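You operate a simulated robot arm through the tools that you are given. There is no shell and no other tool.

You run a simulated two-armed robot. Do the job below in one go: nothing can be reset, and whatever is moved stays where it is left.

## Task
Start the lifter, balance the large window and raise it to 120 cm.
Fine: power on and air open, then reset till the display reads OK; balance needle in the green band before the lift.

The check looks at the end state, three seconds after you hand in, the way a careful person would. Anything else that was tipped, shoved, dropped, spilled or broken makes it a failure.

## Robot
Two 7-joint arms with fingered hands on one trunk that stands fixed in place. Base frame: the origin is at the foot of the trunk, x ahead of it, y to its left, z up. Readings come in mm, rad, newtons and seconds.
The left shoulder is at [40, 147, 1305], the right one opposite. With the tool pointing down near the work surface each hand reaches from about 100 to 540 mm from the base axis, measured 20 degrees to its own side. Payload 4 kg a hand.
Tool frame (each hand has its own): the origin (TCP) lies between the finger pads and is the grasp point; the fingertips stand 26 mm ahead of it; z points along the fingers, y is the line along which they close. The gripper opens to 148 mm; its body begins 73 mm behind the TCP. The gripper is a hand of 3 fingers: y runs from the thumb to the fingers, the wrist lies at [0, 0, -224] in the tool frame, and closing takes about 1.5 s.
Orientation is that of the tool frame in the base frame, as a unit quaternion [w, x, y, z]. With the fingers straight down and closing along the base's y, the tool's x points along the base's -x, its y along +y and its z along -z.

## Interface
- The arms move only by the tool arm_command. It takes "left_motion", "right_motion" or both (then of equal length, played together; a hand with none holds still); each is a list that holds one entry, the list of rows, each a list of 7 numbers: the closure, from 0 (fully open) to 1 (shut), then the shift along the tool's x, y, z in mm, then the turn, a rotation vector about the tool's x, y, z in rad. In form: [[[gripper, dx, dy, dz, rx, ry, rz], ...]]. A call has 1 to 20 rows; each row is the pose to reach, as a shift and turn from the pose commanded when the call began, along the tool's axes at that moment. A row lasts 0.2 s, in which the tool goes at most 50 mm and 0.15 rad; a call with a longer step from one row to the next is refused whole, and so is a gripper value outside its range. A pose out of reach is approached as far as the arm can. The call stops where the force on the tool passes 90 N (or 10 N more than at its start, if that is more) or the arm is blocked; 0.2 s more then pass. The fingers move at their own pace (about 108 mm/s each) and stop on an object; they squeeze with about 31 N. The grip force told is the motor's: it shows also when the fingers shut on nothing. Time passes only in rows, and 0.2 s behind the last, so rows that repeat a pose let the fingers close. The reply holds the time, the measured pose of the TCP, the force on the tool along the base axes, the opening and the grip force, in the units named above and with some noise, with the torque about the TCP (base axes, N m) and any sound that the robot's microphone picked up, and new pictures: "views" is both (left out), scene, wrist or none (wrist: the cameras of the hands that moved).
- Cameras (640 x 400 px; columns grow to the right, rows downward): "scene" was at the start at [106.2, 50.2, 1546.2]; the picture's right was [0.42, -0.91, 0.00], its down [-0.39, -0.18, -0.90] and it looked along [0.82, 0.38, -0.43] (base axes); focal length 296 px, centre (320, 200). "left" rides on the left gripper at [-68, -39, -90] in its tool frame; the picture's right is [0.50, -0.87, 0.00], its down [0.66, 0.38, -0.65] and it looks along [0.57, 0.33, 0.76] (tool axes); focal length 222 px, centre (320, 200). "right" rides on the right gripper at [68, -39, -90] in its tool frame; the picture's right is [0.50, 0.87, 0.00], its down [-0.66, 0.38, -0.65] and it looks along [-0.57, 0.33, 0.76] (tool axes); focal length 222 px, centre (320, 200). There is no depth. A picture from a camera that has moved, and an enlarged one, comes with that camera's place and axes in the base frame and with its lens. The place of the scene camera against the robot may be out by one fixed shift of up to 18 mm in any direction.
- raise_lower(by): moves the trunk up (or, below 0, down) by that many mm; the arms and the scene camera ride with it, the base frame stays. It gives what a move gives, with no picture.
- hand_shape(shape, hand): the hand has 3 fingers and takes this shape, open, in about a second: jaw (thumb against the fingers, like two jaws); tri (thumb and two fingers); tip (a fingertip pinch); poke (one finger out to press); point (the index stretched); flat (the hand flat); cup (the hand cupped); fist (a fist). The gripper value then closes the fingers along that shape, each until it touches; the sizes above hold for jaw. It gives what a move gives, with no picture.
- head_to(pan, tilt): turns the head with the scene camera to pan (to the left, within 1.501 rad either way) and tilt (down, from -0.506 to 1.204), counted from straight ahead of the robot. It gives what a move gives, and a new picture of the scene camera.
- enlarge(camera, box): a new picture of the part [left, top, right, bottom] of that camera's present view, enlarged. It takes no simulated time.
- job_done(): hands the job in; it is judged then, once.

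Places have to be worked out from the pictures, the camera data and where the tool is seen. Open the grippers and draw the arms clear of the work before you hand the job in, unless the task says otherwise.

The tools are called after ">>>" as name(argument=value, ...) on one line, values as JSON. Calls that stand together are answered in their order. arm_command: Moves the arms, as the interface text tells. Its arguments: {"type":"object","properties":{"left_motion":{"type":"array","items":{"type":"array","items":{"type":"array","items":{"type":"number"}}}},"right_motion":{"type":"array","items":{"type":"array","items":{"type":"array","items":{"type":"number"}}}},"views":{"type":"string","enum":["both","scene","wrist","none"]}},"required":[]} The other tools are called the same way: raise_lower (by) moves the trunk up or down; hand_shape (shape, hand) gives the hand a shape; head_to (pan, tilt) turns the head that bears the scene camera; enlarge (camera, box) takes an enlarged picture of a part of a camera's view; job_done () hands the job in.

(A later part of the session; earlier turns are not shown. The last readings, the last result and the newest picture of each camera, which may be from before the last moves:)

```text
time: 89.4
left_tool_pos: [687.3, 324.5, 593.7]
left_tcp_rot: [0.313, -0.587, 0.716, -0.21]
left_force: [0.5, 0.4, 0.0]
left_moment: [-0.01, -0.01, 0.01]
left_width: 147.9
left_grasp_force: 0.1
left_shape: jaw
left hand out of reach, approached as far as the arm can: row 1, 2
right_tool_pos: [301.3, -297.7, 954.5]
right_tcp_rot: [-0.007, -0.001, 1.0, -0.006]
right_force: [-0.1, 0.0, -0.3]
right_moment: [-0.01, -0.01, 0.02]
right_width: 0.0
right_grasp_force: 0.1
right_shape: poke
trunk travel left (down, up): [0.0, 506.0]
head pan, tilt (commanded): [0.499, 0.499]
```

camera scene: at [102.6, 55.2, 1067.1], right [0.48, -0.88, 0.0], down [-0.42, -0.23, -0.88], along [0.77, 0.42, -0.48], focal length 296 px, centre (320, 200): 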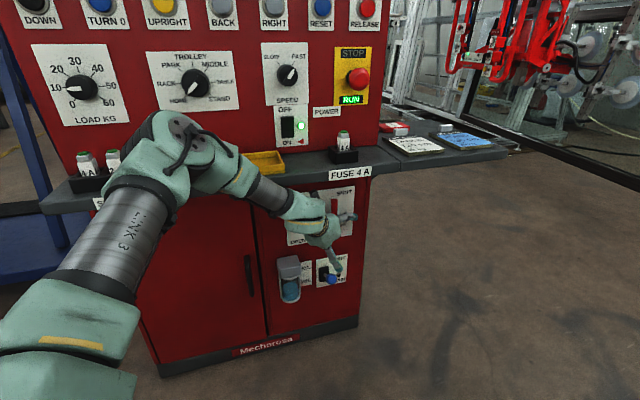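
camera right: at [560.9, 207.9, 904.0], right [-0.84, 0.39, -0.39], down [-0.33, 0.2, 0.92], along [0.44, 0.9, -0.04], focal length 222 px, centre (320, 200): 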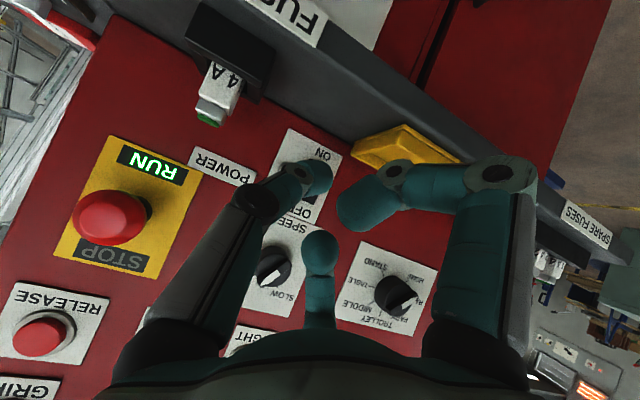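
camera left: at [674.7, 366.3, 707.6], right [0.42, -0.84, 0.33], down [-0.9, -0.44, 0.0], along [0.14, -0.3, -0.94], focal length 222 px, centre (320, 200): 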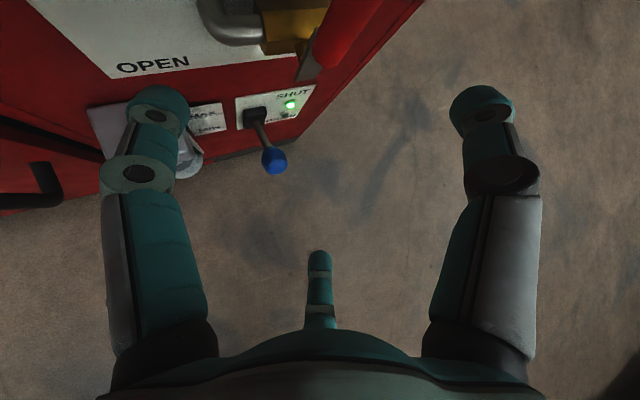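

The thumb tip is now near n 755, e 317, z 624 — just right of the lever. I'll advance 45 mm along the panel normal (small steps) so that the thumb comes beside the lever.

>>> arm_command(left_motion=[[[0, -6.5, -3.5, 5.1, 0, 0, 0], [0, -13.1, -7, 10.2, 0, 0, 0], [0, -19.6, -10.5, 15.3, 0, 0, 0], [0, -26.2, -14, 20.4, 0, 0, 0], [0, -32.7, -17.5, 25.5, 0, 0, 0]]], views="both")

>>> enlarge(camera="scene", box=[270, 160, 390, 290])

```text
time: 90.6
left_tool_pos: [707.8, 358.5, 603.7]
left_tcp_rot: [0.313, -0.586, 0.717, -0.21]
left_force: [-0.3, -0.1, -0.4]
left_moment: [0.03, -0.01, 0.03]
left_width: 147.9
left_grasp_force: 0.2
left_shape: jaw
left hand out of reach, approached as far as the arm can: row 1, 2, 3, 4, 5
right_tool_pos: [300.2, -296.9, 954.2]
right_tcp_rot: [-0.006, -0.001, 1.0, -0.006]
right_force: [-0.6, 0.5, -0.5]
right_moment: [0.0, 0.02, 0.01]
right_width: 0.0
right_grasp_force: 0.1
right_shape: poke
trunk travel left (down, up): [0.0, 506.0]
head pan, tilt (commanded): [0.499, 0.499]
camera scene: at [102.6, 55.2, 1067.1], right [0.48, -0.88, 0.0], down [-0.42, -0.23, -0.88], along [0.77, 0.42, -0.48], focal length 296 px, centre (320, 200)
camera left: at [681.5, 408.3, 708.0], right [0.56, -0.68, 0.48], down [-0.8, -0.6, 0.08], along [0.23, -0.43, -0.87], focal length 222 px, centre (320, 200)
```

scene: 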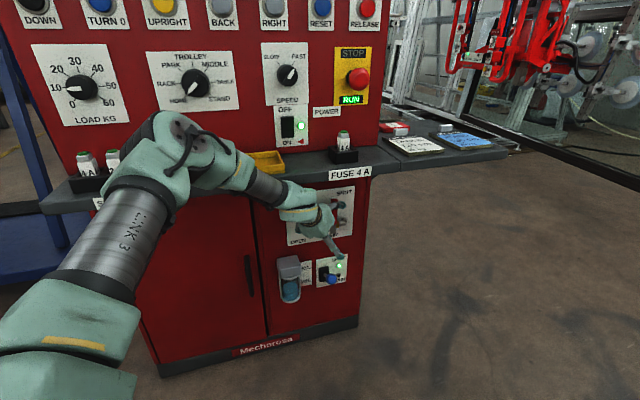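
left: 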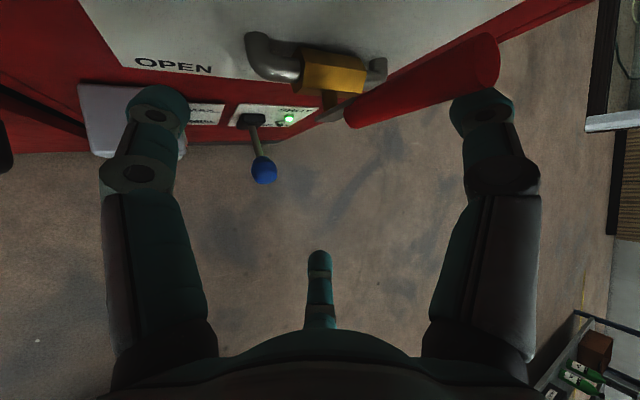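

```text
3.08 times, centred on (330, 225) of scene
camera zoom: at [102.6, 55.2, 1067.1], right [0.48, -0.88, 0.0], down [-0.42, -0.23, -0.88], along [0.77, 0.42, -0.48], focal length 910 px, centre (289, 123)
```

zoom: 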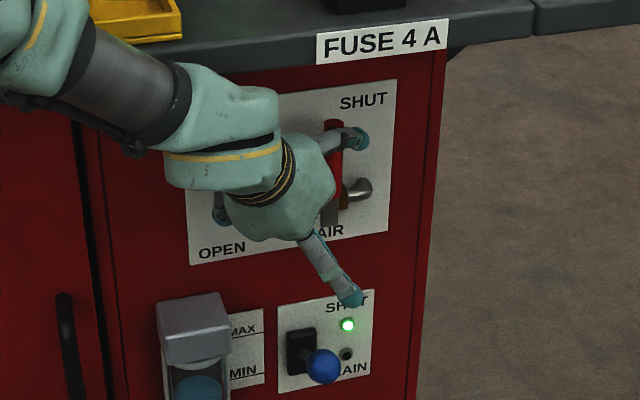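

The thumb tip is at about n 793, e 307, z 634, just at the lever's front-right. I need ~12 mm more to the right and ~12 mm deeper. I'll command that with extra hold rows, in case the arm just needs time near a singular posture.

>>> arm_command(left_motion=[[[0, 1.5, -2, 1.3, 0, 0, 0], [0, 3, -4, 2.6, 0, 0, 0], [0, 5, -6.6, 4.4, 0, 0, 0], [0, 7.3, -7.9, 5.3, 0, 0, 0], [0, 7.3, -7.9, 5.3, 0, 0, 0], [0, 7.3, -7.9, 5.3, 0, 0, 0], [0, 7.3, -7.9, 5.3, 0, 0, 0], [0, 7.3, -7.9, 5.3, 0, 0, 0], [0, 7.3, -7.9, 5.3, 0, 0, 0], [0, 7.3, -7.9, 5.3, 0, 0, 0]]], views="none")

```text
time: 92.8
left_tool_pos: [709.6, 351.7, 608.7]
left_tcp_rot: [0.312, -0.586, 0.717, -0.21]
left_force: [0.1, 0.2, -0.3]
left_moment: [-0.01, 0.0, 0.01]
left_width: 148.0
left_grasp_force: 0.1
left_shape: jaw
left hand out of reach, approached as far as the arm can: row 2, 3, 4, 5, 6, 7, 8, 9, 10
right_tool_pos: [300.5, -297.5, 953.3]
right_tcp_rot: [-0.006, -0.001, 1.0, -0.006]
right_force: [-0.3, 0.2, -0.4]
right_moment: [0.06, 0.03, -0.04]
right_width: 0.2
right_grasp_force: 0.0
right_shape: poke
trunk travel left (down, up): [0.0, 506.0]
head pan, tilt (commanded): [0.499, 0.499]
```

Moving right trades against height, so a slightly higher contact gives more room. I'll go up 10 mm and right 14 mm.

>>> arm_command(left_motion=[[[0, 2.2, -5.3, -0.3, 0, 0, 0], [0, 4.3, -10.6, -0.6, 0, 0, 0], [0, 6.5, -15.9, -0.9, 0, 0, 0], [0, 6.5, -15.9, -0.9, 0, 0, 0], [0, 6.5, -15.9, -0.9, 0, 0, 0]]], views="wrist")

```text
time: 94.0
left_tool_pos: [715.6, 343.5, 621.7]
left_tcp_rot: [0.314, -0.587, 0.716, -0.21]
left_force: [0.2, 0.8, 0.4]
left_moment: [-0.03, 0.01, 0.03]
left_width: 147.7
left_grasp_force: 0.1
left_shape: jaw
left hand out of reach, approached as far as the arm can: row 3, 4, 5
right_tool_pos: [301.0, -297.8, 953.1]
right_tcp_rot: [-0.006, -0.001, 1.0, -0.007]
right_force: [0.5, 0.0, 0.4]
right_moment: [0.02, 0.02, 0.01]
right_width: 0.0
right_grasp_force: 0.0
right_shape: poke
trunk travel left (down, up): [0.0, 506.0]
head pan, tilt (commanded): [0.499, 0.499]
camera left: at [689.2, 393.1, 725.4], right [0.56, -0.68, 0.48], down [-0.8, -0.6, 0.08], along [0.23, -0.43, -0.87], focal length 222 px, centre (320, 200)
```

left: 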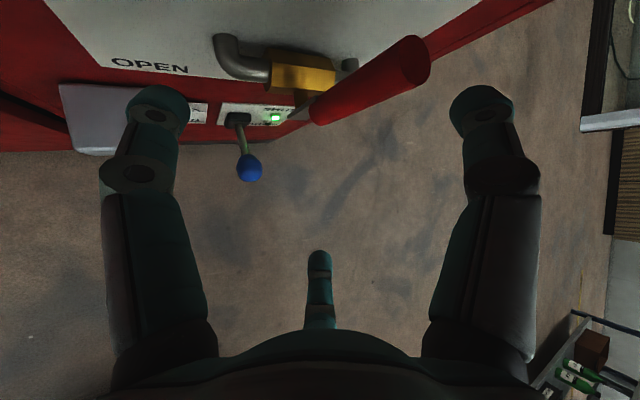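

The thumb (tip ≈ n 788, e 323, z 652) now stands clearly right of the lever. I'll go in 17 mm deeper at this height, then lower alongside it.

>>> arm_command(left_motion=[[[0, -3.7, -2.6, 3.5, 0, 0, 0], [0, -7.4, -5.2, 7, 0, 0, 0], [0, -11.2, -8, 10.5, 0, 0, 0], [0, -11.2, -8, 10.5, 0, 0, 0]]], views="both")

>>> enlarge(camera="scene", box=[270, 160, 390, 290])

```text
time: 95.0
left_tool_pos: [723.4, 354.3, 626.8]
left_tcp_rot: [0.312, -0.588, 0.717, -0.209]
left_force: [0.6, 0.8, 0.4]
left_moment: [0.02, 0.03, -0.01]
left_width: 148.0
left_grasp_force: 0.1
left_shape: jaw
left hand out of reach, approached as far as the arm can: row 2, 3, 4
right_tool_pos: [300.0, -297.2, 953.4]
right_tcp_rot: [-0.006, -0.001, 1.0, -0.006]
right_force: [0.5, -0.4, 0.8]
right_moment: [-0.02, 0.01, 0.01]
right_width: 0.0
right_grasp_force: 0.0
right_shape: poke
trunk travel left (down, up): [0.0, 506.0]
head pan, tilt (commanded): [0.499, 0.499]
camera scene: at [102.6, 55.1, 1067.1], right [0.48, -0.88, 0.0], down [-0.42, -0.23, -0.88], along [0.77, 0.42, -0.48], focal length 296 px, centre (320, 200)
camera left: at [696.3, 404.9, 730.5], right [0.56, -0.68, 0.48], down [-0.8, -0.6, 0.08], along [0.23, -0.43, -0.87], focal length 222 px, centre (320, 200)
```

scene: 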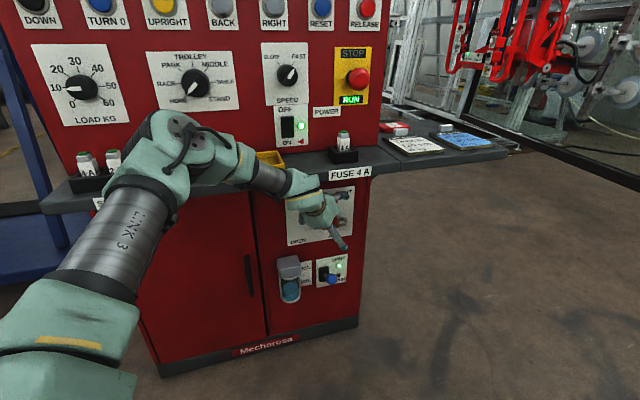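
left: 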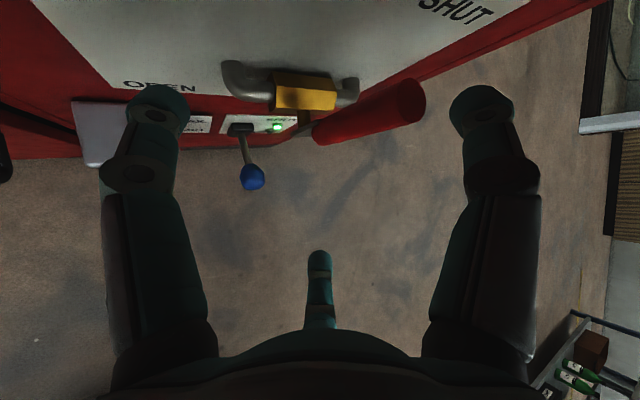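

```text
3.08 times, centred on (330, 225) of scene
camera zoom: at [102.6, 55.1, 1067.1], right [0.48, -0.88, 0.0], down [-0.42, -0.23, -0.88], along [0.77, 0.42, -0.48], focal length 910 px, centre (289, 123)
```

zoom: 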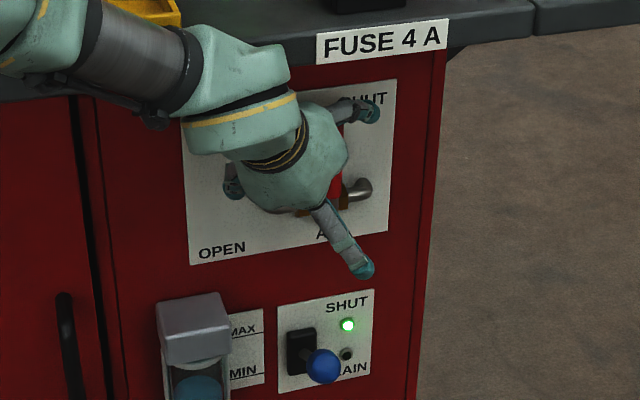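

The thumb tip is at about n 801, e 321, z 657, beside the lever top on its right. Now I lower ~25 mm, watching the force.

>>> arm_command(left_motion=[[[0, 0.6, 3.7, 3.3, 0, 0, 0], [0, 1.3, 7.5, 6.6, 0, 0, 0], [0, 1.9, 11.2, 9.9, 0, 0, 0], [0, 2.6, 15, 13.2, 0, 0, 0], [0, 3.2, 18.7, 16.5, 0, 0, 0]]], views="wrist")

```text
time: 96.2
left_tool_pos: [713.2, 359.1, 608.9]
left_tcp_rot: [0.314, -0.587, 0.717, -0.209]
left_force: [0.4, 0.4, -0.2]
left_moment: [-0.02, -0.04, 0.02]
left_width: 147.8
left_grasp_force: 0.1
left_shape: jaw
left hand out of reach, approached as far as the arm can: row 2, 3, 4, 5
right_tool_pos: [301.4, -298.1, 953.6]
right_tcp_rot: [-0.007, 0.0, 1.0, -0.006]
right_force: [0.9, -0.1, 0.1]
right_moment: [0.04, -0.05, -0.02]
right_width: 0.0
right_grasp_force: 0.0
right_shape: poke
trunk travel left (down, up): [0.0, 506.0]
head pan, tilt (commanded): [0.499, 0.499]
camera left: at [685.8, 409.3, 713.6], right [0.56, -0.68, 0.48], down [-0.8, -0.6, 0.08], along [0.23, -0.43, -0.87], focal length 222 px, centre (320, 200)
```

left: 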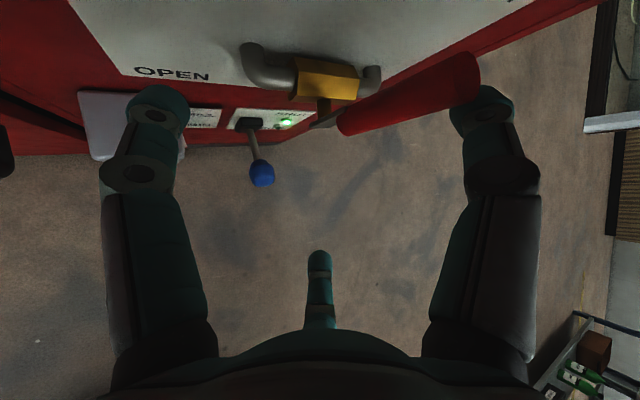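

The thumb is just touching distance to the lever's right side (no force yet). I'll now yaw the hand left about its centre (which drives the thumb deeper and leftward) while shifting left, in small steps, to start turning the lever.

>>> arm_command(left_motion=[[[0, -2, 2.2, -1.5, -0.01, -0.033, -0.036], [0, -4, 4.4, -3, -0.02, -0.067, -0.071], [0, -6, 6.6, -4.5, -0.03, -0.1, -0.107], [0, -8.1, 8.8, -5.9, -0.04, -0.134, -0.143], [0, -10.1, 11, -7.4, -0.05, -0.167, -0.179], [0, -12.1, 13.2, -8.9, -0.06, -0.2, -0.214]]], views="both")

>>> enlarge(camera="scene", box=[270, 160, 390, 290])

```text
time: 97.6
left_tool_pos: [694.3, 373.5, 614.4]
left_tcp_rot: [-0.341, 0.688, -0.621, 0.162]
left_force: [0.2, -1.0, 0.0]
left_moment: [0.04, 0.03, -0.09]
left_width: 148.3
left_grasp_force: 0.2
left_shape: jaw
left hand out of reach, approached as far as the arm can: row 5, 6
right_tool_pos: [301.2, -297.4, 954.6]
right_tcp_rot: [-0.006, 0.0, 1.0, -0.006]
right_force: [-0.7, 0.6, 0.4]
right_moment: [0.01, 0.01, 0.02]
right_width: 0.0
right_grasp_force: 0.1
right_shape: poke
trunk travel left (down, up): [0.0, 506.0]
head pan, tilt (commanded): [0.499, 0.499]
camera scene: at [102.6, 55.1, 1067.1], right [0.48, -0.88, 0.0], down [-0.42, -0.23, -0.88], along [0.77, 0.42, -0.48], focal length 296 px, centre (320, 200)
camera left: at [653.7, 415.3, 717.6], right [0.73, -0.48, 0.48], down [-0.59, -0.81, 0.08], along [0.35, -0.34, -0.87], focal length 222 px, centre (320, 200)
```

scene: 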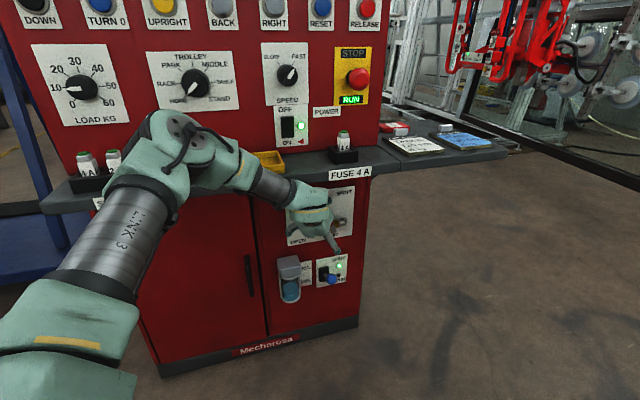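
left: 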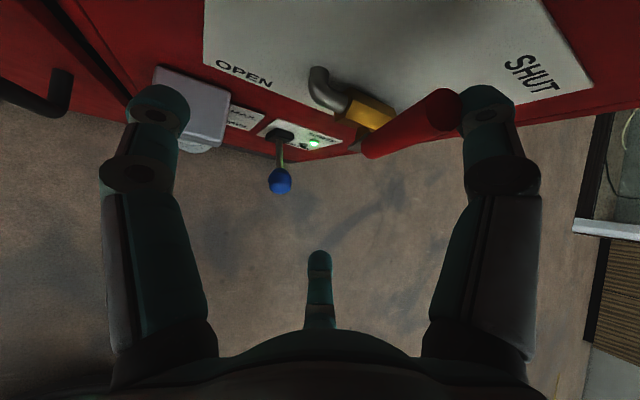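

```text
3.08 times, centred on (330, 225) of scene
camera zoom: at [102.6, 55.1, 1067.1], right [0.48, -0.88, 0.0], down [-0.42, -0.23, -0.88], along [0.77, 0.42, -0.48], focal length 910 px, centre (289, 123)
```

zoom: 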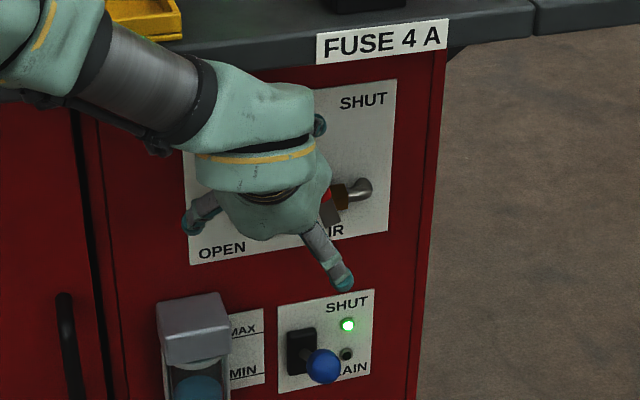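

The lever is turning: its end has moved to e≈255 (about 22°), with almost no force. I'll continue along the arc: left 23 mm, down 26 mm.

>>> arm_command(left_motion=[[[0, -2.6, 5.8, 2.5, 0, 0, 0], [0, -5.2, 11.6, 5, 0, 0, 0], [0, -7.8, 17.5, 7.4, 0, 0, 0], [0, -10.4, 23.3, 9.9, 0, 0, 0], [0, -13, 29.1, 12.4, 0, 0, 0]]], views="both")

>>> enlarge(camera="left", box=[280, 40, 520, 190])

```text
time: 98.8
left_tool_pos: [678.8, 390.7, 588.6]
left_tcp_rot: [-0.34, 0.688, -0.621, 0.161]
left_force: [1.1, -0.2, 1.6]
left_moment: [0.02, -0.07, 0.01]
left_width: 148.1
left_grasp_force: 0.0
left_shape: jaw
right_tool_pos: [300.6, -295.8, 954.2]
right_tcp_rot: [-0.005, -0.001, 1.0, -0.005]
right_force: [0.5, 0.7, 0.2]
right_moment: [-0.04, -0.02, 0.02]
right_width: 0.3
right_grasp_force: 0.0
right_shape: poke
trunk travel left (down, up): [0.0, 506.0]
head pan, tilt (commanded): [0.499, 0.499]
camera scene: at [102.4, 55.0, 1067.1], right [0.48, -0.88, 0.0], down [-0.42, -0.23, -0.88], along [0.77, 0.42, -0.48], focal length 296 px, centre (320, 200)
camera left: at [637.6, 430.9, 691.5], right [0.73, -0.49, 0.48], down [-0.59, -0.81, 0.08], along [0.34, -0.34, -0.87], focal length 222 px, centre (320, 200)
```

scene: 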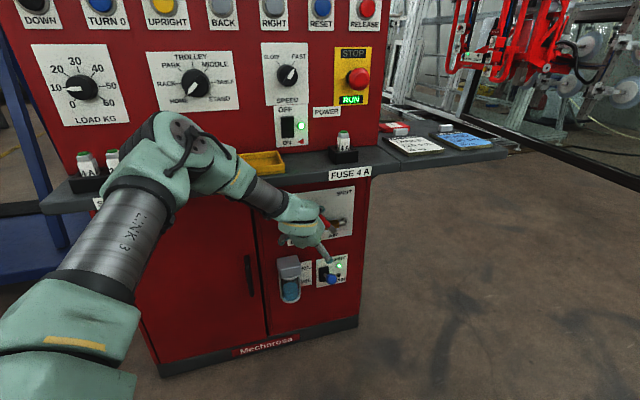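
left: 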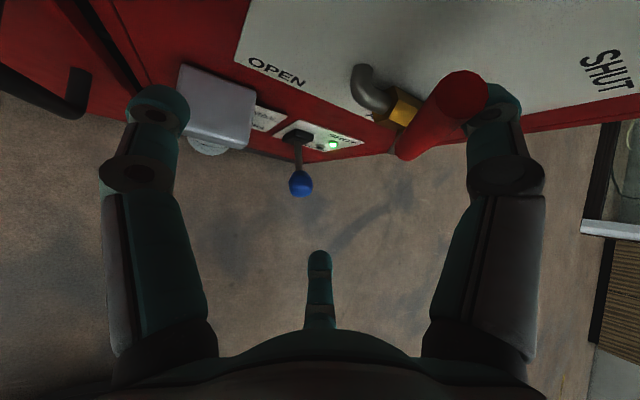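

```text
2.67 times, centred on (400, 115) of left
camera zoom: at [637.6, 430.9, 691.5], right [0.73, -0.49, 0.48], down [-0.59, -0.81, 0.08], along [0.34, -0.34, -0.87], focal length 592 px, centre (107, 427)
```

zoom: 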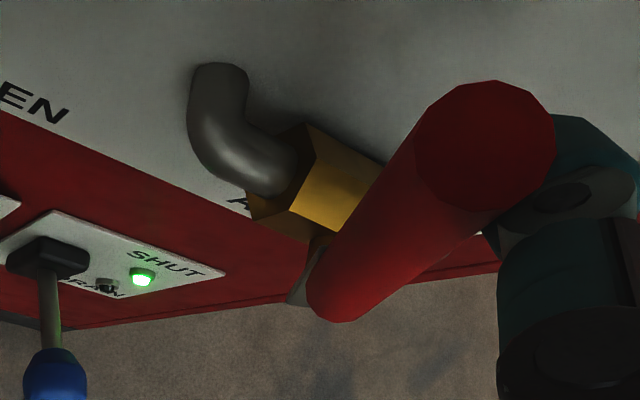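

The lever is now at about 41° and the arm is tracking exactly. Continue along the arc.

>>> arm_command(left_motion=[[[0, -3, 6.6, 2.8, 0, 0, 0], [0, -6, 13.3, 5.6, 0, 0, 0], [0, -9, 19.9, 8.4, 0, 0, 0], [0, -11.9, 26.5, 11.2, 0, 0, 0]]], views="wrist")

>>> arm_command(left_motion=[[[0, -1, 7, 3.5, 0, 0, 0], [0, -2, 12.8, 7, 0, 0, 0], [0, -2.5, 19, 11, 0, 0, 0], [0, -2.9, 24.5, 17, 0, 0, 0]]], views="both")

```text
time: 99.8
left_tool_pos: [661.9, 405.2, 565.4]
left_tcp_rot: [-0.341, 0.687, -0.621, 0.16]
left_force: [1.3, 0.4, 1.7]
left_moment: [0.01, 0.02, 0.02]
left_width: 148.1
left_grasp_force: 0.1
left_shape: jaw
right_tool_pos: [299.6, -297.5, 954.7]
right_tcp_rot: [-0.006, -0.001, 1.0, -0.006]
right_force: [-0.6, 0.2, 0.2]
right_moment: [0.0, -0.01, 0.0]
right_width: 0.0
right_grasp_force: 0.0
right_shape: poke
trunk travel left (down, up): [0.0, 506.0]
head pan, tilt (commanded): [0.499, 0.499]
camera left: at [621.5, 445.9, 669.6], right [0.73, -0.49, 0.48], down [-0.59, -0.8, 0.08], along [0.34, -0.34, -0.87], focal length 222 px, centre (320, 200)
```

left: 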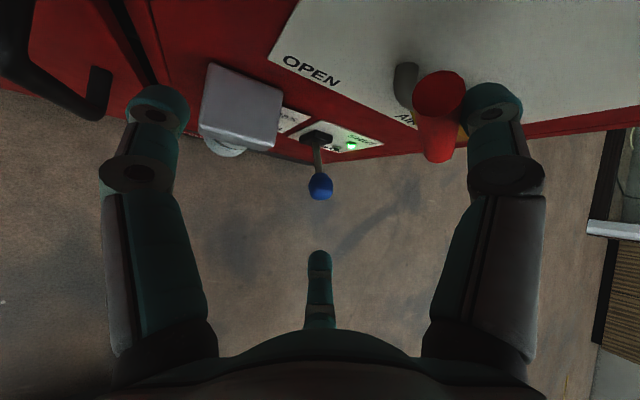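

```text
time: 100.8
left_tool_pos: [647.7, 414.7, 552.1]
left_tcp_rot: [-0.341, 0.687, -0.622, 0.161]
left_force: [1.1, -0.5, 0.5]
left_moment: [0.02, -0.03, -0.04]
left_width: 148.2
left_grasp_force: 0.0
left_shape: jaw
left hand out of reach, approached as far as the arm can: row 1, 2, 3, 4
right_tool_pos: [300.5, -297.2, 954.2]
right_tcp_rot: [-0.006, -0.001, 1.0, -0.006]
right_force: [0.3, -0.4, -0.3]
right_moment: [0.04, 0.04, 0.01]
right_width: 0.1
right_grasp_force: 0.0
right_shape: poke
trunk travel left (down, up): [0.0, 506.0]
head pan, tilt (commanded): [0.499, 0.499]
camera scene: at [102.5, 55.0, 1067.1], right [0.48, -0.88, 0.0], down [-0.42, -0.23, -0.88], along [0.77, 0.42, -0.48], focal length 296 px, centre (320, 200)
camera left: at [606.7, 454.7, 654.9], right [0.73, -0.49, 0.48], down [-0.59, -0.8, 0.08], along [0.34, -0.34, -0.87], focal length 222 px, centre (320, 200)
```

scene: 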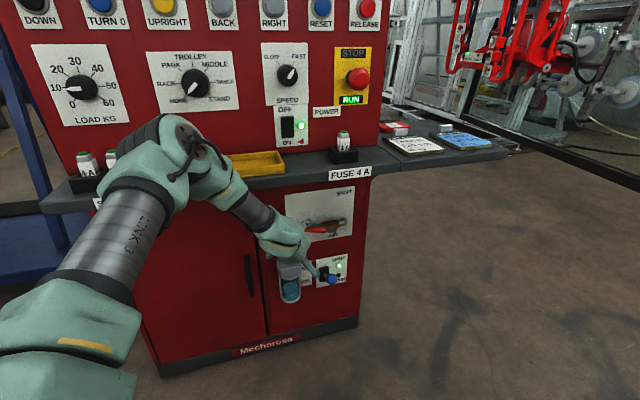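
left: 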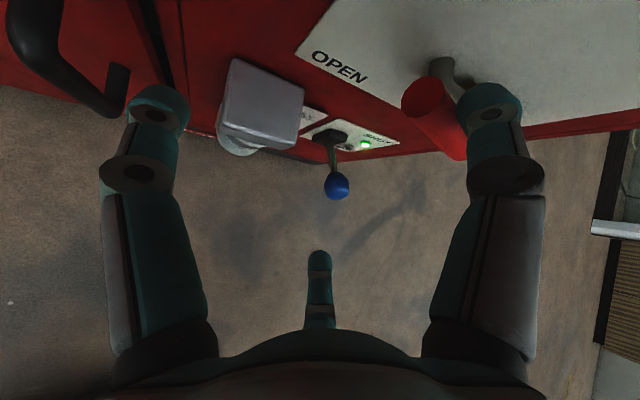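

The lever is now near horizontal (≈75–80°). Zooming to check its position and the AIR gauge.

>>> enlarge(camera="scene", box=[270, 160, 390, 290])

>>> enlarge(camera="left", box=[340, 20, 560, 170])

```text
3.08 times, centred on (330, 225) of scene
camera zoom: at [102.5, 55.0, 1067.1], right [0.48, -0.88, 0.0], down [-0.42, -0.23, -0.88], along [0.77, 0.42, -0.48], focal length 910 px, centre (289, 123)
```

zoom: 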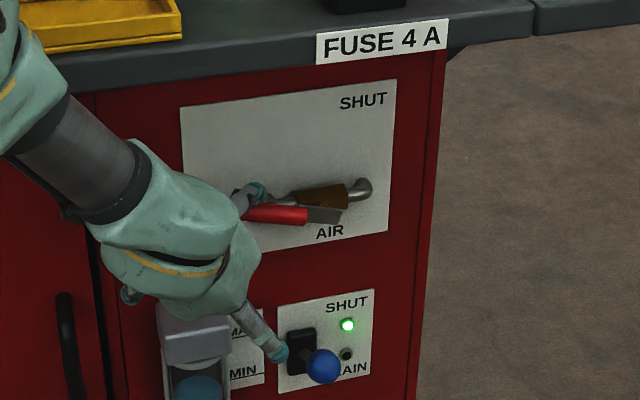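

```text
2.67 times, centred on (450, 95) of left
camera zoom: at [606.7, 454.7, 654.9], right [0.73, -0.49, 0.48], down [-0.59, -0.8, 0.08], along [0.34, -0.34, -0.87], focal length 592 px, centre (-27, 480)
```

zoom: 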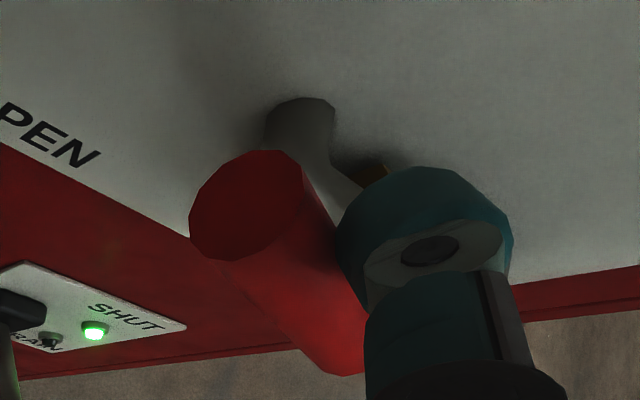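

The lever is about 10° short of horizontal, with the thumb lying on top of it. I'll press down another ~18 mm, yawing the hand right a little to relieve the reach limit.

>>> arm_command(left_motion=[[[0, -2.5, 3, 4.2, 0.01, 0.034, 0.036], [0, -5, 6.1, 8.4, 0.02, 0.067, 0.072], [0, -7.6, 9.1, 12.5, 0.03, 0.1, 0.108], [0, -10.1, 12.1, 16.7, 0.04, 0.134, 0.144], [0, -10.1, 12.1, 16.7, 0.04, 0.134, 0.144]]], views="both")

>>> enlarge(camera="scene", box=[270, 160, 390, 290])

```text
time: 102.0
left_tool_pos: [645.1, 427.8, 542.0]
left_tcp_rot: [0.322, -0.621, 0.688, -0.193]
left_force: [-0.1, 0.0, -0.1]
left_moment: [-0.05, 0.0, 0.01]
left_width: 147.8
left_grasp_force: 0.2
left_shape: jaw
left hand out of reach, approached as far as the arm can: row 3, 4, 5
right_tool_pos: [300.8, -298.3, 953.9]
right_tcp_rot: [-0.006, -0.001, 1.0, -0.006]
right_force: [-1.0, 0.2, -0.8]
right_moment: [0.01, -0.02, -0.02]
right_width: 0.0
right_grasp_force: 0.0
right_shape: poke
trunk travel left (down, up): [0.0, 506.0]
head pan, tilt (commanded): [0.499, 0.499]
camera scene: at [102.6, 55.0, 1067.1], right [0.48, -0.88, 0.0], down [-0.42, -0.23, -0.88], along [0.77, 0.42, -0.48], focal length 296 px, centre (320, 200)
camera left: at [613.1, 475.7, 646.6], right [0.62, -0.62, 0.48], down [-0.74, -0.67, 0.08], along [0.27, -0.4, -0.88], focal length 222 px, centre (320, 200)
```

scene: 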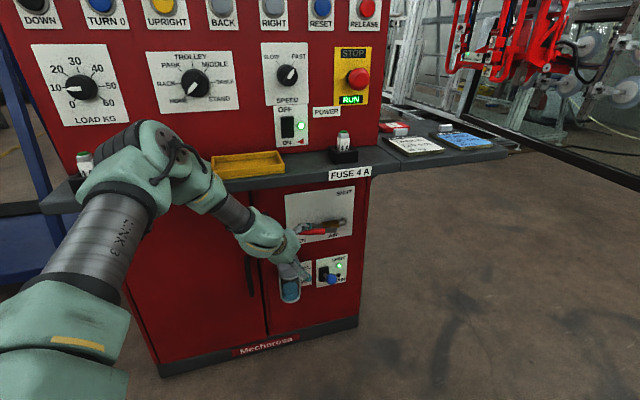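
left: 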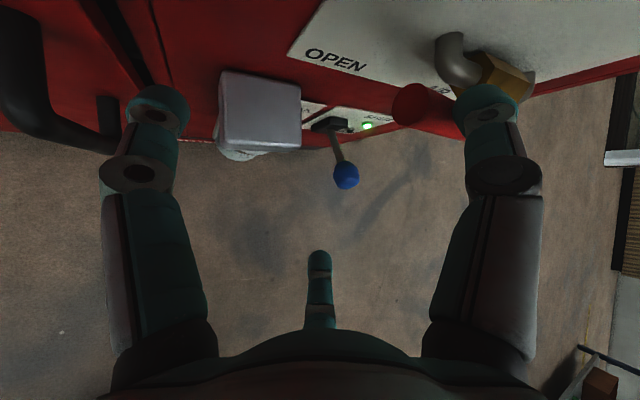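

```text
3.08 times, centred on (330, 225) of scene
camera zoom: at [102.6, 55.0, 1067.1], right [0.48, -0.88, 0.0], down [-0.42, -0.23, -0.88], along [0.77, 0.42, -0.48], focal length 910 px, centre (289, 123)
```

zoom: 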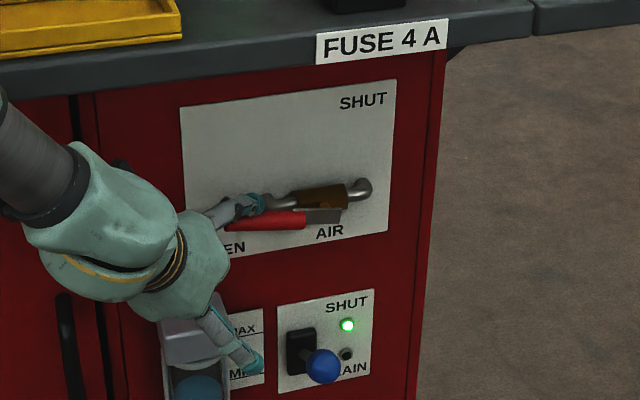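

The lever is now within ~5° of horizontal. I'll check the AIR gauge.

>>> head_to(pan=0.75, tilt=0.0)

>>> enlarge(camera="scene", box=[130, 20, 330, 145])

```text
time: 102.9
left_tool_pos: [643.9, 429.0, 542.1]
left_tcp_rot: [0.322, -0.621, 0.688, -0.194]
left_force: [-0.2, -0.4, 0.2]
left_moment: [-0.01, -0.02, 0.0]
left_width: 147.9
left_grasp_force: 0.1
left_shape: jaw
right_tool_pos: [301.8, -297.6, 953.8]
right_tcp_rot: [-0.006, 0.0, 1.0, -0.006]
right_force: [-0.5, 0.2, -0.3]
right_moment: [0.02, 0.02, 0.0]
right_width: 0.0
right_grasp_force: 0.0
right_shape: poke
trunk travel left (down, up): [0.0, 506.0]
head pan, tilt (commanded): [0.75, 0.0]
camera scene: at [88.5, 73.0, 1113.1], right [0.68, -0.73, 0.0], down [0.0, 0.0, -1.0], along [0.73, 0.68, 0.0], focal length 296 px, centre (320, 200)
```

scene: 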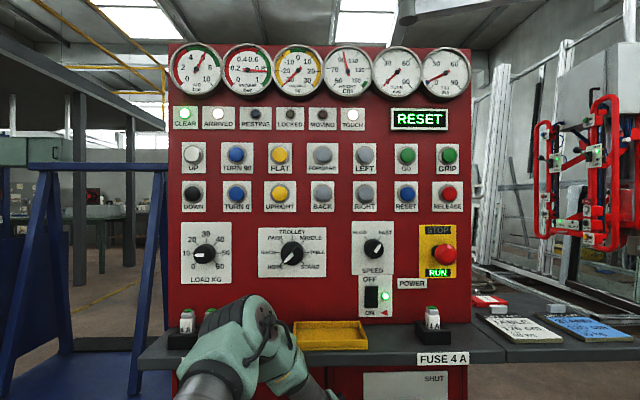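

```text
3.20 times, centred on (230, 82) of scene
camera zoom: at [88.5, 73.0, 1113.1], right [0.68, -0.73, 0.0], down [0.0, 0.0, -1.0], along [0.73, 0.68, 0.0], focal length 947 px, centre (608, 576)
```

zoom: 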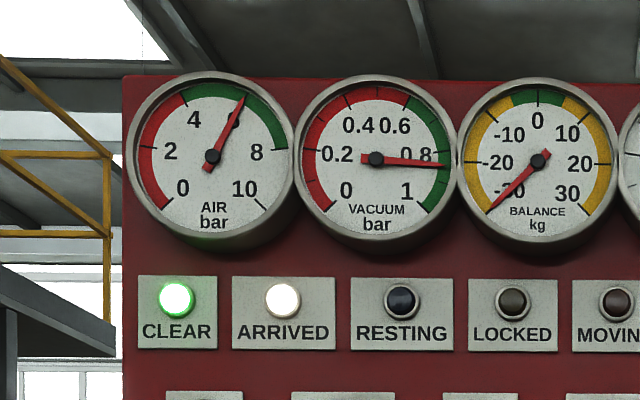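

AIR reads ~6 bar, in the green: the air is open. To seat the lever fully at OPEN I'll press down a further few millimetres.

>>> arm_command(left_motion=[[[0, -3.6, 3.8, 3.1, 0.01, 0.034, 0.036], [0, -7.2, 7.5, 6.1, 0.02, 0.067, 0.072], [0, -8, 13, 10, 0.02, 0.067, 0.072], [0, -8, 13, 10, 0.02, 0.067, 0.072]]], views="none")

>>> head_to(pan=0.5, tilt=0.5)

>>> enlarge(camera="scene", box=[270, 160, 390, 290])

```text
time: 103.9
left_tool_pos: [638.6, 438.7, 545.5]
left_tcp_rot: [0.312, -0.586, 0.718, -0.209]
left_force: [0.4, -0.1, -0.3]
left_moment: [0.01, -0.01, 0.0]
left_width: 148.0
left_grasp_force: 0.1
left_shape: jaw
left hand out of reach, approached as far as the arm can: row 1, 2, 3, 4
right_tool_pos: [300.4, -296.8, 953.7]
right_tcp_rot: [-0.006, -0.001, 1.0, -0.007]
right_force: [-0.5, -0.5, 0.3]
right_moment: [0.02, 0.0, -0.01]
right_width: 0.2
right_grasp_force: 0.1
right_shape: poke
trunk travel left (down, up): [0.0, 506.0]
head pan, tilt (commanded): [0.75, 0.0]
```

```text
time: 104.8
left_tool_pos: [638.9, 439.2, 545.8]
left_tcp_rot: [0.313, -0.586, 0.718, -0.209]
left_force: [-0.2, -0.2, -0.2]
left_moment: [0.0, -0.03, -0.03]
left_width: 148.3
left_grasp_force: 0.1
left_shape: jaw
right_tool_pos: [300.4, -296.4, 954.2]
right_tcp_rot: [-0.006, -0.001, 1.0, -0.006]
right_force: [0.4, -0.2, 0.5]
right_moment: [0.02, -0.02, -0.01]
right_width: 0.0
right_grasp_force: 0.1
right_shape: poke
trunk travel left (down, up): [0.0, 506.0]
head pan, tilt (commanded): [0.499, 0.499]
camera scene: at [102.5, 55.2, 1067.2], right [0.48, -0.88, 0.0], down [-0.42, -0.23, -0.88], along [0.77, 0.42, -0.48], focal length 296 px, centre (320, 200)
```

scene: 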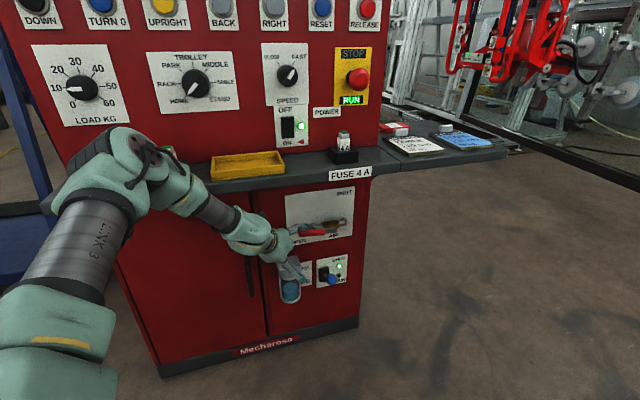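

```text
3.08 times, centred on (330, 225) of scene
camera zoom: at [102.5, 55.2, 1067.2], right [0.48, -0.88, 0.0], down [-0.42, -0.23, -0.88], along [0.77, 0.42, -0.48], focal length 910 px, centre (289, 123)
```

zoom: 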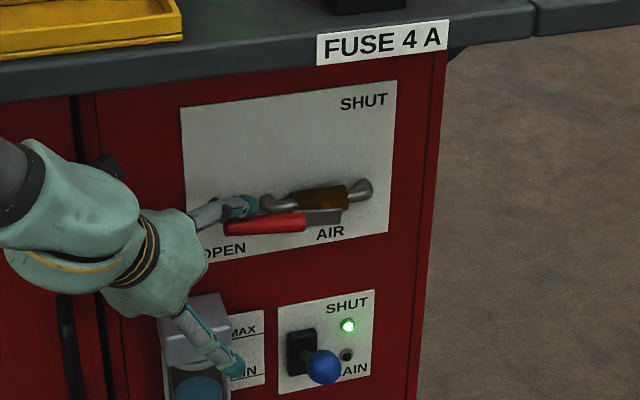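

The lever now lies horizontal at OPEN. I'll withdraw the hand straight back from the cabinet.

>>> arm_command(left_motion=[[[0, 16.9, 7.6, -11.8, 0, 0, 0], [0, 33.8, 15.2, -23.7, 0, 0, 0], [0, 50.6, 22.7, -35.5, 0, 0, 0], [0, 67.5, 30.3, -47.4, 0, 0, 0], [0, 84.4, 37.9, -59.2, 0, 0, 0]]], views="both")

```text
time: 106.0
left_tool_pos: [568.0, 367.1, 562.7]
left_tcp_rot: [0.308, -0.587, 0.719, -0.208]
left_force: [-0.4, -0.4, 0.2]
left_moment: [-0.03, -0.02, -0.03]
left_width: 148.1
left_grasp_force: 0.0
left_shape: jaw
left hand out of reach, approached as far as the arm can: row 3, 4, 5
right_tool_pos: [300.1, -297.8, 953.5]
right_tcp_rot: [-0.006, -0.002, 1.0, -0.005]
right_force: [0.2, 0.3, -1.2]
right_moment: [0.01, -0.01, 0.01]
right_width: 0.0
right_grasp_force: 0.0
right_shape: poke
trunk travel left (down, up): [0.0, 506.0]
head pan, tilt (commanded): [0.499, 0.499]
camera scene: at [102.4, 55.1, 1067.1], right [0.48, -0.88, 0.0], down [-0.42, -0.23, -0.88], along [0.77, 0.42, -0.48], focal length 296 px, centre (320, 200)
camera left: at [542.4, 417.6, 666.6], right [0.56, -0.68, 0.47], down [-0.8, -0.59, 0.09], along [0.22, -0.43, -0.88], focal length 222 px, centre (320, 200)
```

scene: 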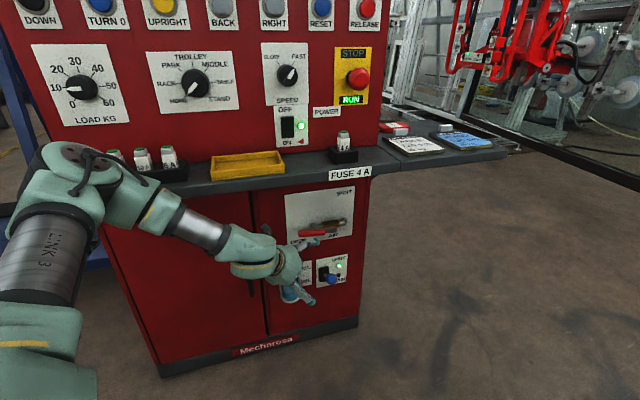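
left: 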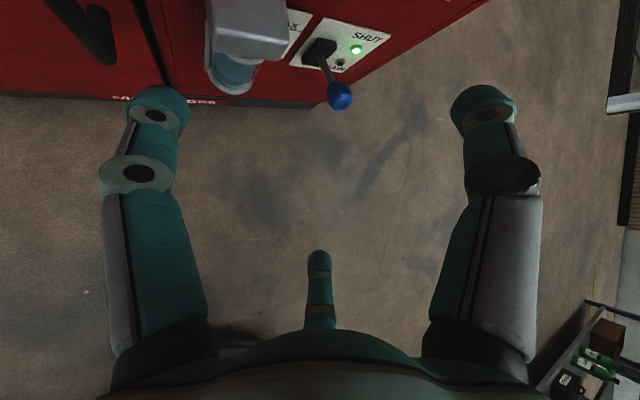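

Clear of the valve. I'll pull further back and up, away from the shelf, then go back to the poke shape for the RESET button.

>>> arm_command(left_motion=[[[0, 17, 8, -13, 0, 0, 0], [0, 32, 10, -30, 0, 0, 0], [0, 44, 2, -60, 0, 0, 0], [0, 57, -9.1, -91.4, 0, 0, 0], [0, 57, -30, -120, 0, 0, 0], [0, 45, -60, -150, 0, 0, 0]]], views="none")

>>> hand_shape(hand="left", shape="poke")

>>> raise_lower(by=75)

```text
time: 107.4
left_tool_pos: [501.0, 299.9, 700.7]
left_tcp_rot: [0.313, -0.586, 0.717, -0.209]
left_force: [0.4, -0.3, 0.0]
left_moment: [-0.02, -0.01, -0.02]
left_width: 147.8
left_grasp_force: 0.1
left_shape: jaw
left hand out of reach, approached as far as the arm can: row 1, 2, 3, 4
right_tool_pos: [299.7, -297.5, 954.2]
right_tcp_rot: [-0.006, -0.001, 1.0, -0.006]
right_force: [0.2, 0.1, -0.3]
right_moment: [0.0, -0.03, 0.0]
right_width: 0.0
right_grasp_force: 0.1
right_shape: poke
trunk travel left (down, up): [0.0, 506.0]
head pan, tilt (commanded): [0.499, 0.499]
```

```text
time: 108.3
left_tool_pos: [502.0, 300.5, 699.4]
left_tcp_rot: [0.312, -0.587, 0.717, -0.21]
left_force: [0.4, -0.7, 0.5]
left_moment: [0.01, -0.02, 0.01]
left_width: 0.0
left_grasp_force: 0.1
left_shape: poke
right_tool_pos: [300.3, -296.5, 953.5]
right_tcp_rot: [-0.006, -0.001, 1.0, -0.006]
right_force: [-0.7, 0.2, 0.2]
right_moment: [0.01, -0.02, 0.03]
right_width: 0.1
right_grasp_force: 0.1
right_shape: poke
trunk travel left (down, up): [0.0, 506.0]
head pan, tilt (commanded): [0.499, 0.499]
```

```text
time: 109.5
left_tool_pos: [500.9, 300.7, 773.8]
left_tcp_rot: [0.313, -0.587, 0.717, -0.209]
left_force: [0.4, 0.6, 0.0]
left_moment: [0.01, -0.01, -0.02]
left_width: 0.0
left_grasp_force: 0.1
left_shape: poke
right_tool_pos: [299.5, -297.4, 1027.7]
right_tcp_rot: [-0.006, -0.001, 1.0, -0.006]
right_force: [0.1, -0.2, -0.4]
right_moment: [-0.01, -0.01, -0.02]
right_width: 0.0
right_grasp_force: 0.1
right_shape: poke
trunk travel left (down, up): [-75.0, 431.0]
head pan, tilt (commanded): [0.499, 0.499]
```

Next, RESET at about e 261, z 1130. I'll raise the trunk 150 mm (hand well in front of the shelf) and then turn the hand to face the panel, camera on top, at n 647, e 200, z 1080.

>>> raise_lower(by=150)

>>> arm_command(left_motion=[[[0, -7.2, -21.2, -5.3, -0.003, -0.066, 0.128], [0, -14.4, -42.5, -10.7, -0.007, -0.133, 0.257], [0, -21.6, -63.7, -16, -0.01, -0.199, 0.385], [0, -28.8, -85, -21.3, -0.014, -0.265, 0.514], [0, -36, -106.2, -26.6, -0.017, -0.331, 0.642], [0, -43.2, -127.4, -32, -0.02, -0.398, 0.771], [0, -50.4, -148.7, -37.3, -0.024, -0.464, 0.899], [0, -57.6, -169.9, -42.6, -0.027, -0.53, 1.028]]], views="both")

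```text
time: 111.2
left_tool_pos: [501.1, 299.9, 923.7]
left_tcp_rot: [0.312, -0.586, 0.718, -0.209]
left_force: [1.6, 0.3, 0.0]
left_moment: [0.0, -0.01, 0.0]
left_width: 0.0
left_grasp_force: 0.1
left_shape: poke
right_tool_pos: [300.0, -298.3, 1179.0]
right_tcp_rot: [-0.006, -0.001, 1.0, -0.005]
right_force: [0.3, -0.4, -0.3]
right_moment: [0.02, 0.01, 0.0]
right_width: 0.2
right_grasp_force: 0.0
right_shape: poke
trunk travel left (down, up): [-225.0, 281.0]
head pan, tilt (commanded): [0.499, 0.499]
```

```text
time: 113.0
left_tool_pos: [598.9, 315.2, 1078.7]
left_tcp_rot: [0.536, -0.197, 0.81, 0.133]
left_force: [1.0, -0.6, 0.1]
left_moment: [-0.02, -0.05, 0.02]
left_width: 0.2
left_grasp_force: 0.1
left_shape: poke
right_tool_pos: [300.9, -297.2, 1178.5]
right_tcp_rot: [-0.006, -0.001, 1.0, -0.006]
right_force: [-0.1, -0.1, 0.1]
right_moment: [0.01, 0.01, -0.01]
right_width: 0.0
right_grasp_force: 0.0
right_shape: poke
trunk travel left (down, up): [-225.0, 281.0]
head pan, tilt (commanded): [0.499, 0.499]
camera scene: at [102.7, 55.0, 1291.6], right [0.48, -0.88, 0.0], down [-0.42, -0.23, -0.88], along [0.77, 0.42, -0.48], focal length 296 px, centre (320, 200)
camera left: at [567.6, 253.8, 1176.8], right [0.23, -0.86, -0.46], down [-0.94, -0.06, -0.35], along [0.27, 0.51, -0.82], focal length 222 px, centre (320, 200)
```

scene: 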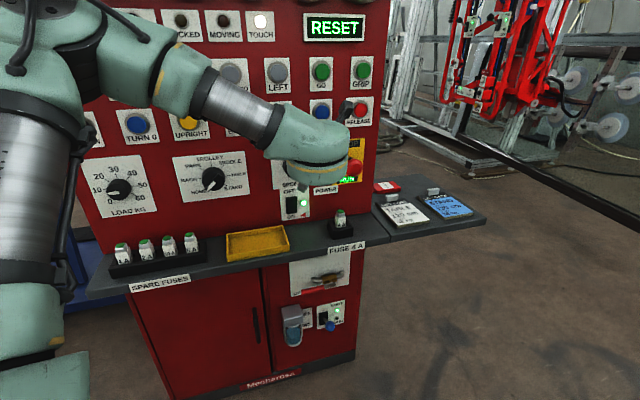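
left: 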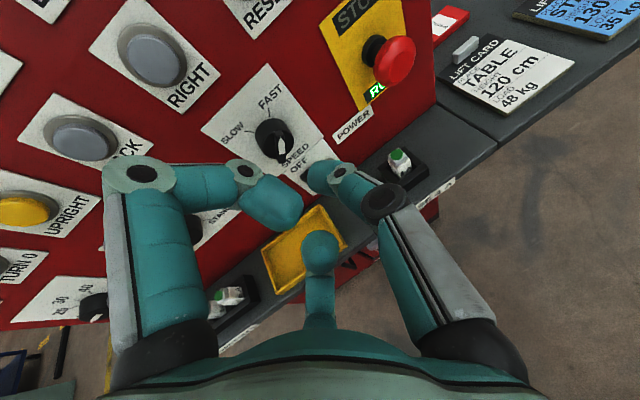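

The hand is at n 646, e 201, z 1079. I'll bring the finger ~50 mm in front of RESET and look.

>>> arm_command(left_motion=[[[0, -20.4, -4.2, 14.9, 0, 0, 0], [0, -40.8, -8.4, 29.7, 0, 0, 0], [0, -61.2, -12.6, 44.6, 0, 0, 0], [0, -81.6, -16.8, 59.4, 0, 0, 0], [0, -102, -21, 74.3, 0, 0, 0]]], views="both")

>>> enlarge(camera="left", box=[220, 40, 420, 190])

```text
time: 114.2
left_tool_pos: [706.4, 347.3, 1144.7]
left_tcp_rot: [0.535, -0.198, 0.811, 0.132]
left_force: [0.1, -0.6, 1.1]
left_moment: [0.01, -0.01, 0.0]
left_width: 0.2
left_grasp_force: 0.2
left_shape: poke
right_tool_pos: [300.7, -298.2, 1178.9]
right_tcp_rot: [-0.006, -0.001, 1.0, -0.006]
right_force: [-0.4, -0.3, 0.9]
right_moment: [0.0, -0.01, 0.01]
right_width: 0.1
right_grasp_force: 0.0
right_shape: poke
trunk travel left (down, up): [-225.0, 281.0]
head pan, tilt (commanded): [0.499, 0.499]
camera scene: at [103.3, 55.3, 1291.5], right [0.48, -0.88, 0.0], down [-0.42, -0.23, -0.88], along [0.77, 0.42, -0.48], focal length 296 px, centre (320, 200)
camera left: at [674.6, 286.0, 1242.3], right [0.23, -0.86, -0.46], down [-0.94, -0.06, -0.35], along [0.27, 0.51, -0.82], focal length 222 px, centre (320, 200)
```

scene: 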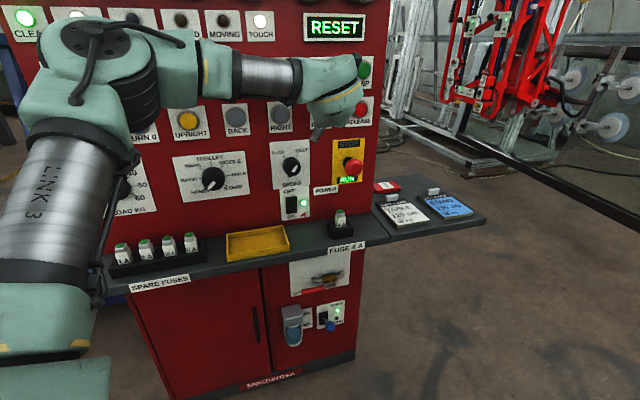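
left: 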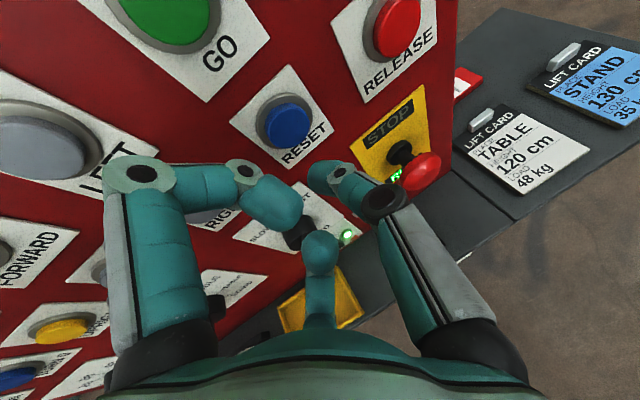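

```text
2.67 times, centred on (320, 115) of left
camera zoom: at [674.6, 286.0, 1242.3], right [0.23, -0.86, -0.46], down [-0.94, -0.06, -0.35], along [0.27, 0.51, -0.82], focal length 592 px, centre (320, 427)
```

zoom: 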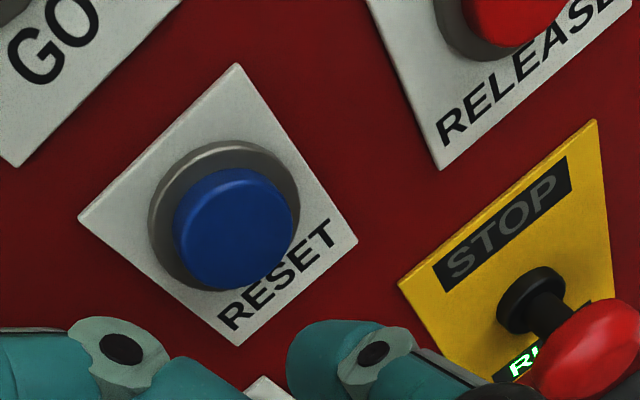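

RESET lies at e≈260, z≈1132; my fingertip is at n 771, e 262, z 1133, lined up. I'll press forward in small steps.

>>> arm_command(left_motion=[[[0, -7.5, 6, 17.6, 0, 0, 0], [0, -15, 12, 35.1, 0, 0, 0], [0, -17.2, 13.8, 40.4, 0, 0, 0], [0, -18.7, 15, 43.9, 0, 0, 0], [0, -20.2, 16.2, 47.4, 0, 0, 0], [0, -21.2, 17, 49.6, 0, 0, 0]]], views="wrist")

>>> head_to(pan=0.55, tilt=0.25)

```text
time: 115.6
left_tool_pos: [744.1, 386.6, 1144.6]
left_tcp_rot: [0.536, -0.198, 0.81, 0.131]
left_force: [-3.0, -1.4, -1.3]
left_moment: [0.0, 0.01, -0.02]
left_width: 0.3
left_grasp_force: 0.1
left_shape: poke
right_tool_pos: [300.3, -297.7, 1179.4]
right_tcp_rot: [-0.006, -0.001, 1.0, -0.006]
right_force: [-0.2, -0.2, 0.5]
right_moment: [0.04, 0.0, 0.04]
right_width: 0.0
right_grasp_force: 0.0
right_shape: poke
trunk travel left (down, up): [-225.0, 281.0]
head pan, tilt (commanded): [0.499, 0.499]
heard: click
camera left: at [713.0, 325.1, 1241.9], right [0.23, -0.86, -0.46], down [-0.94, -0.06, -0.35], along [0.27, 0.51, -0.82], focal length 222 px, centre (320, 200)
```

left: 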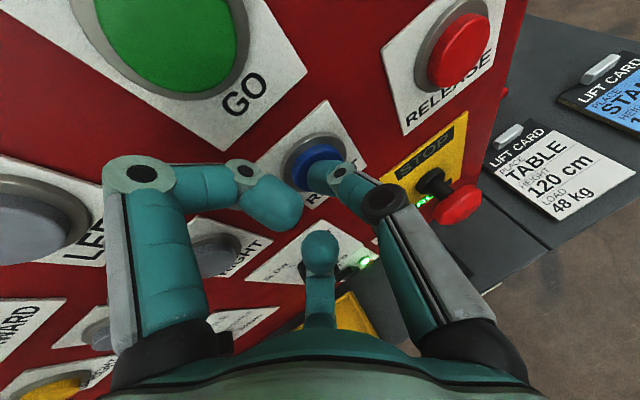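

```text
time: 116.4
left_tool_pos: [744.9, 387.9, 1144.5]
left_tcp_rot: [0.536, -0.198, 0.81, 0.132]
left_force: [-1.1, -2.0, -1.5]
left_moment: [0.02, 0.07, -0.01]
left_width: 0.2
left_grasp_force: 0.3
left_shape: poke
right_tool_pos: [300.2, -297.8, 1178.4]
right_tcp_rot: [-0.006, -0.001, 1.0, -0.006]
right_force: [-0.3, -0.6, 0.6]
right_moment: [0.02, 0.0, 0.0]
right_width: 0.0
right_grasp_force: 0.0
right_shape: poke
trunk travel left (down, up): [-225.0, 281.0]
head pan, tilt (commanded): [0.55, 0.25]
camera scene: at [102.2, 60.0, 1314.7], right [0.52, -0.85, 0.0], down [-0.21, -0.13, -0.97], along [0.83, 0.51, -0.25], focal length 296 px, centre (320, 200)
```

scene: 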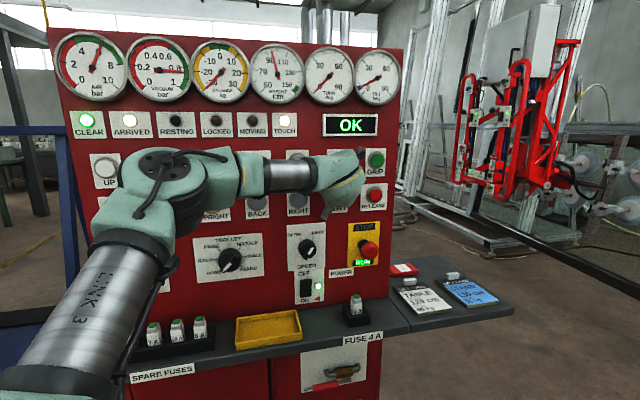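

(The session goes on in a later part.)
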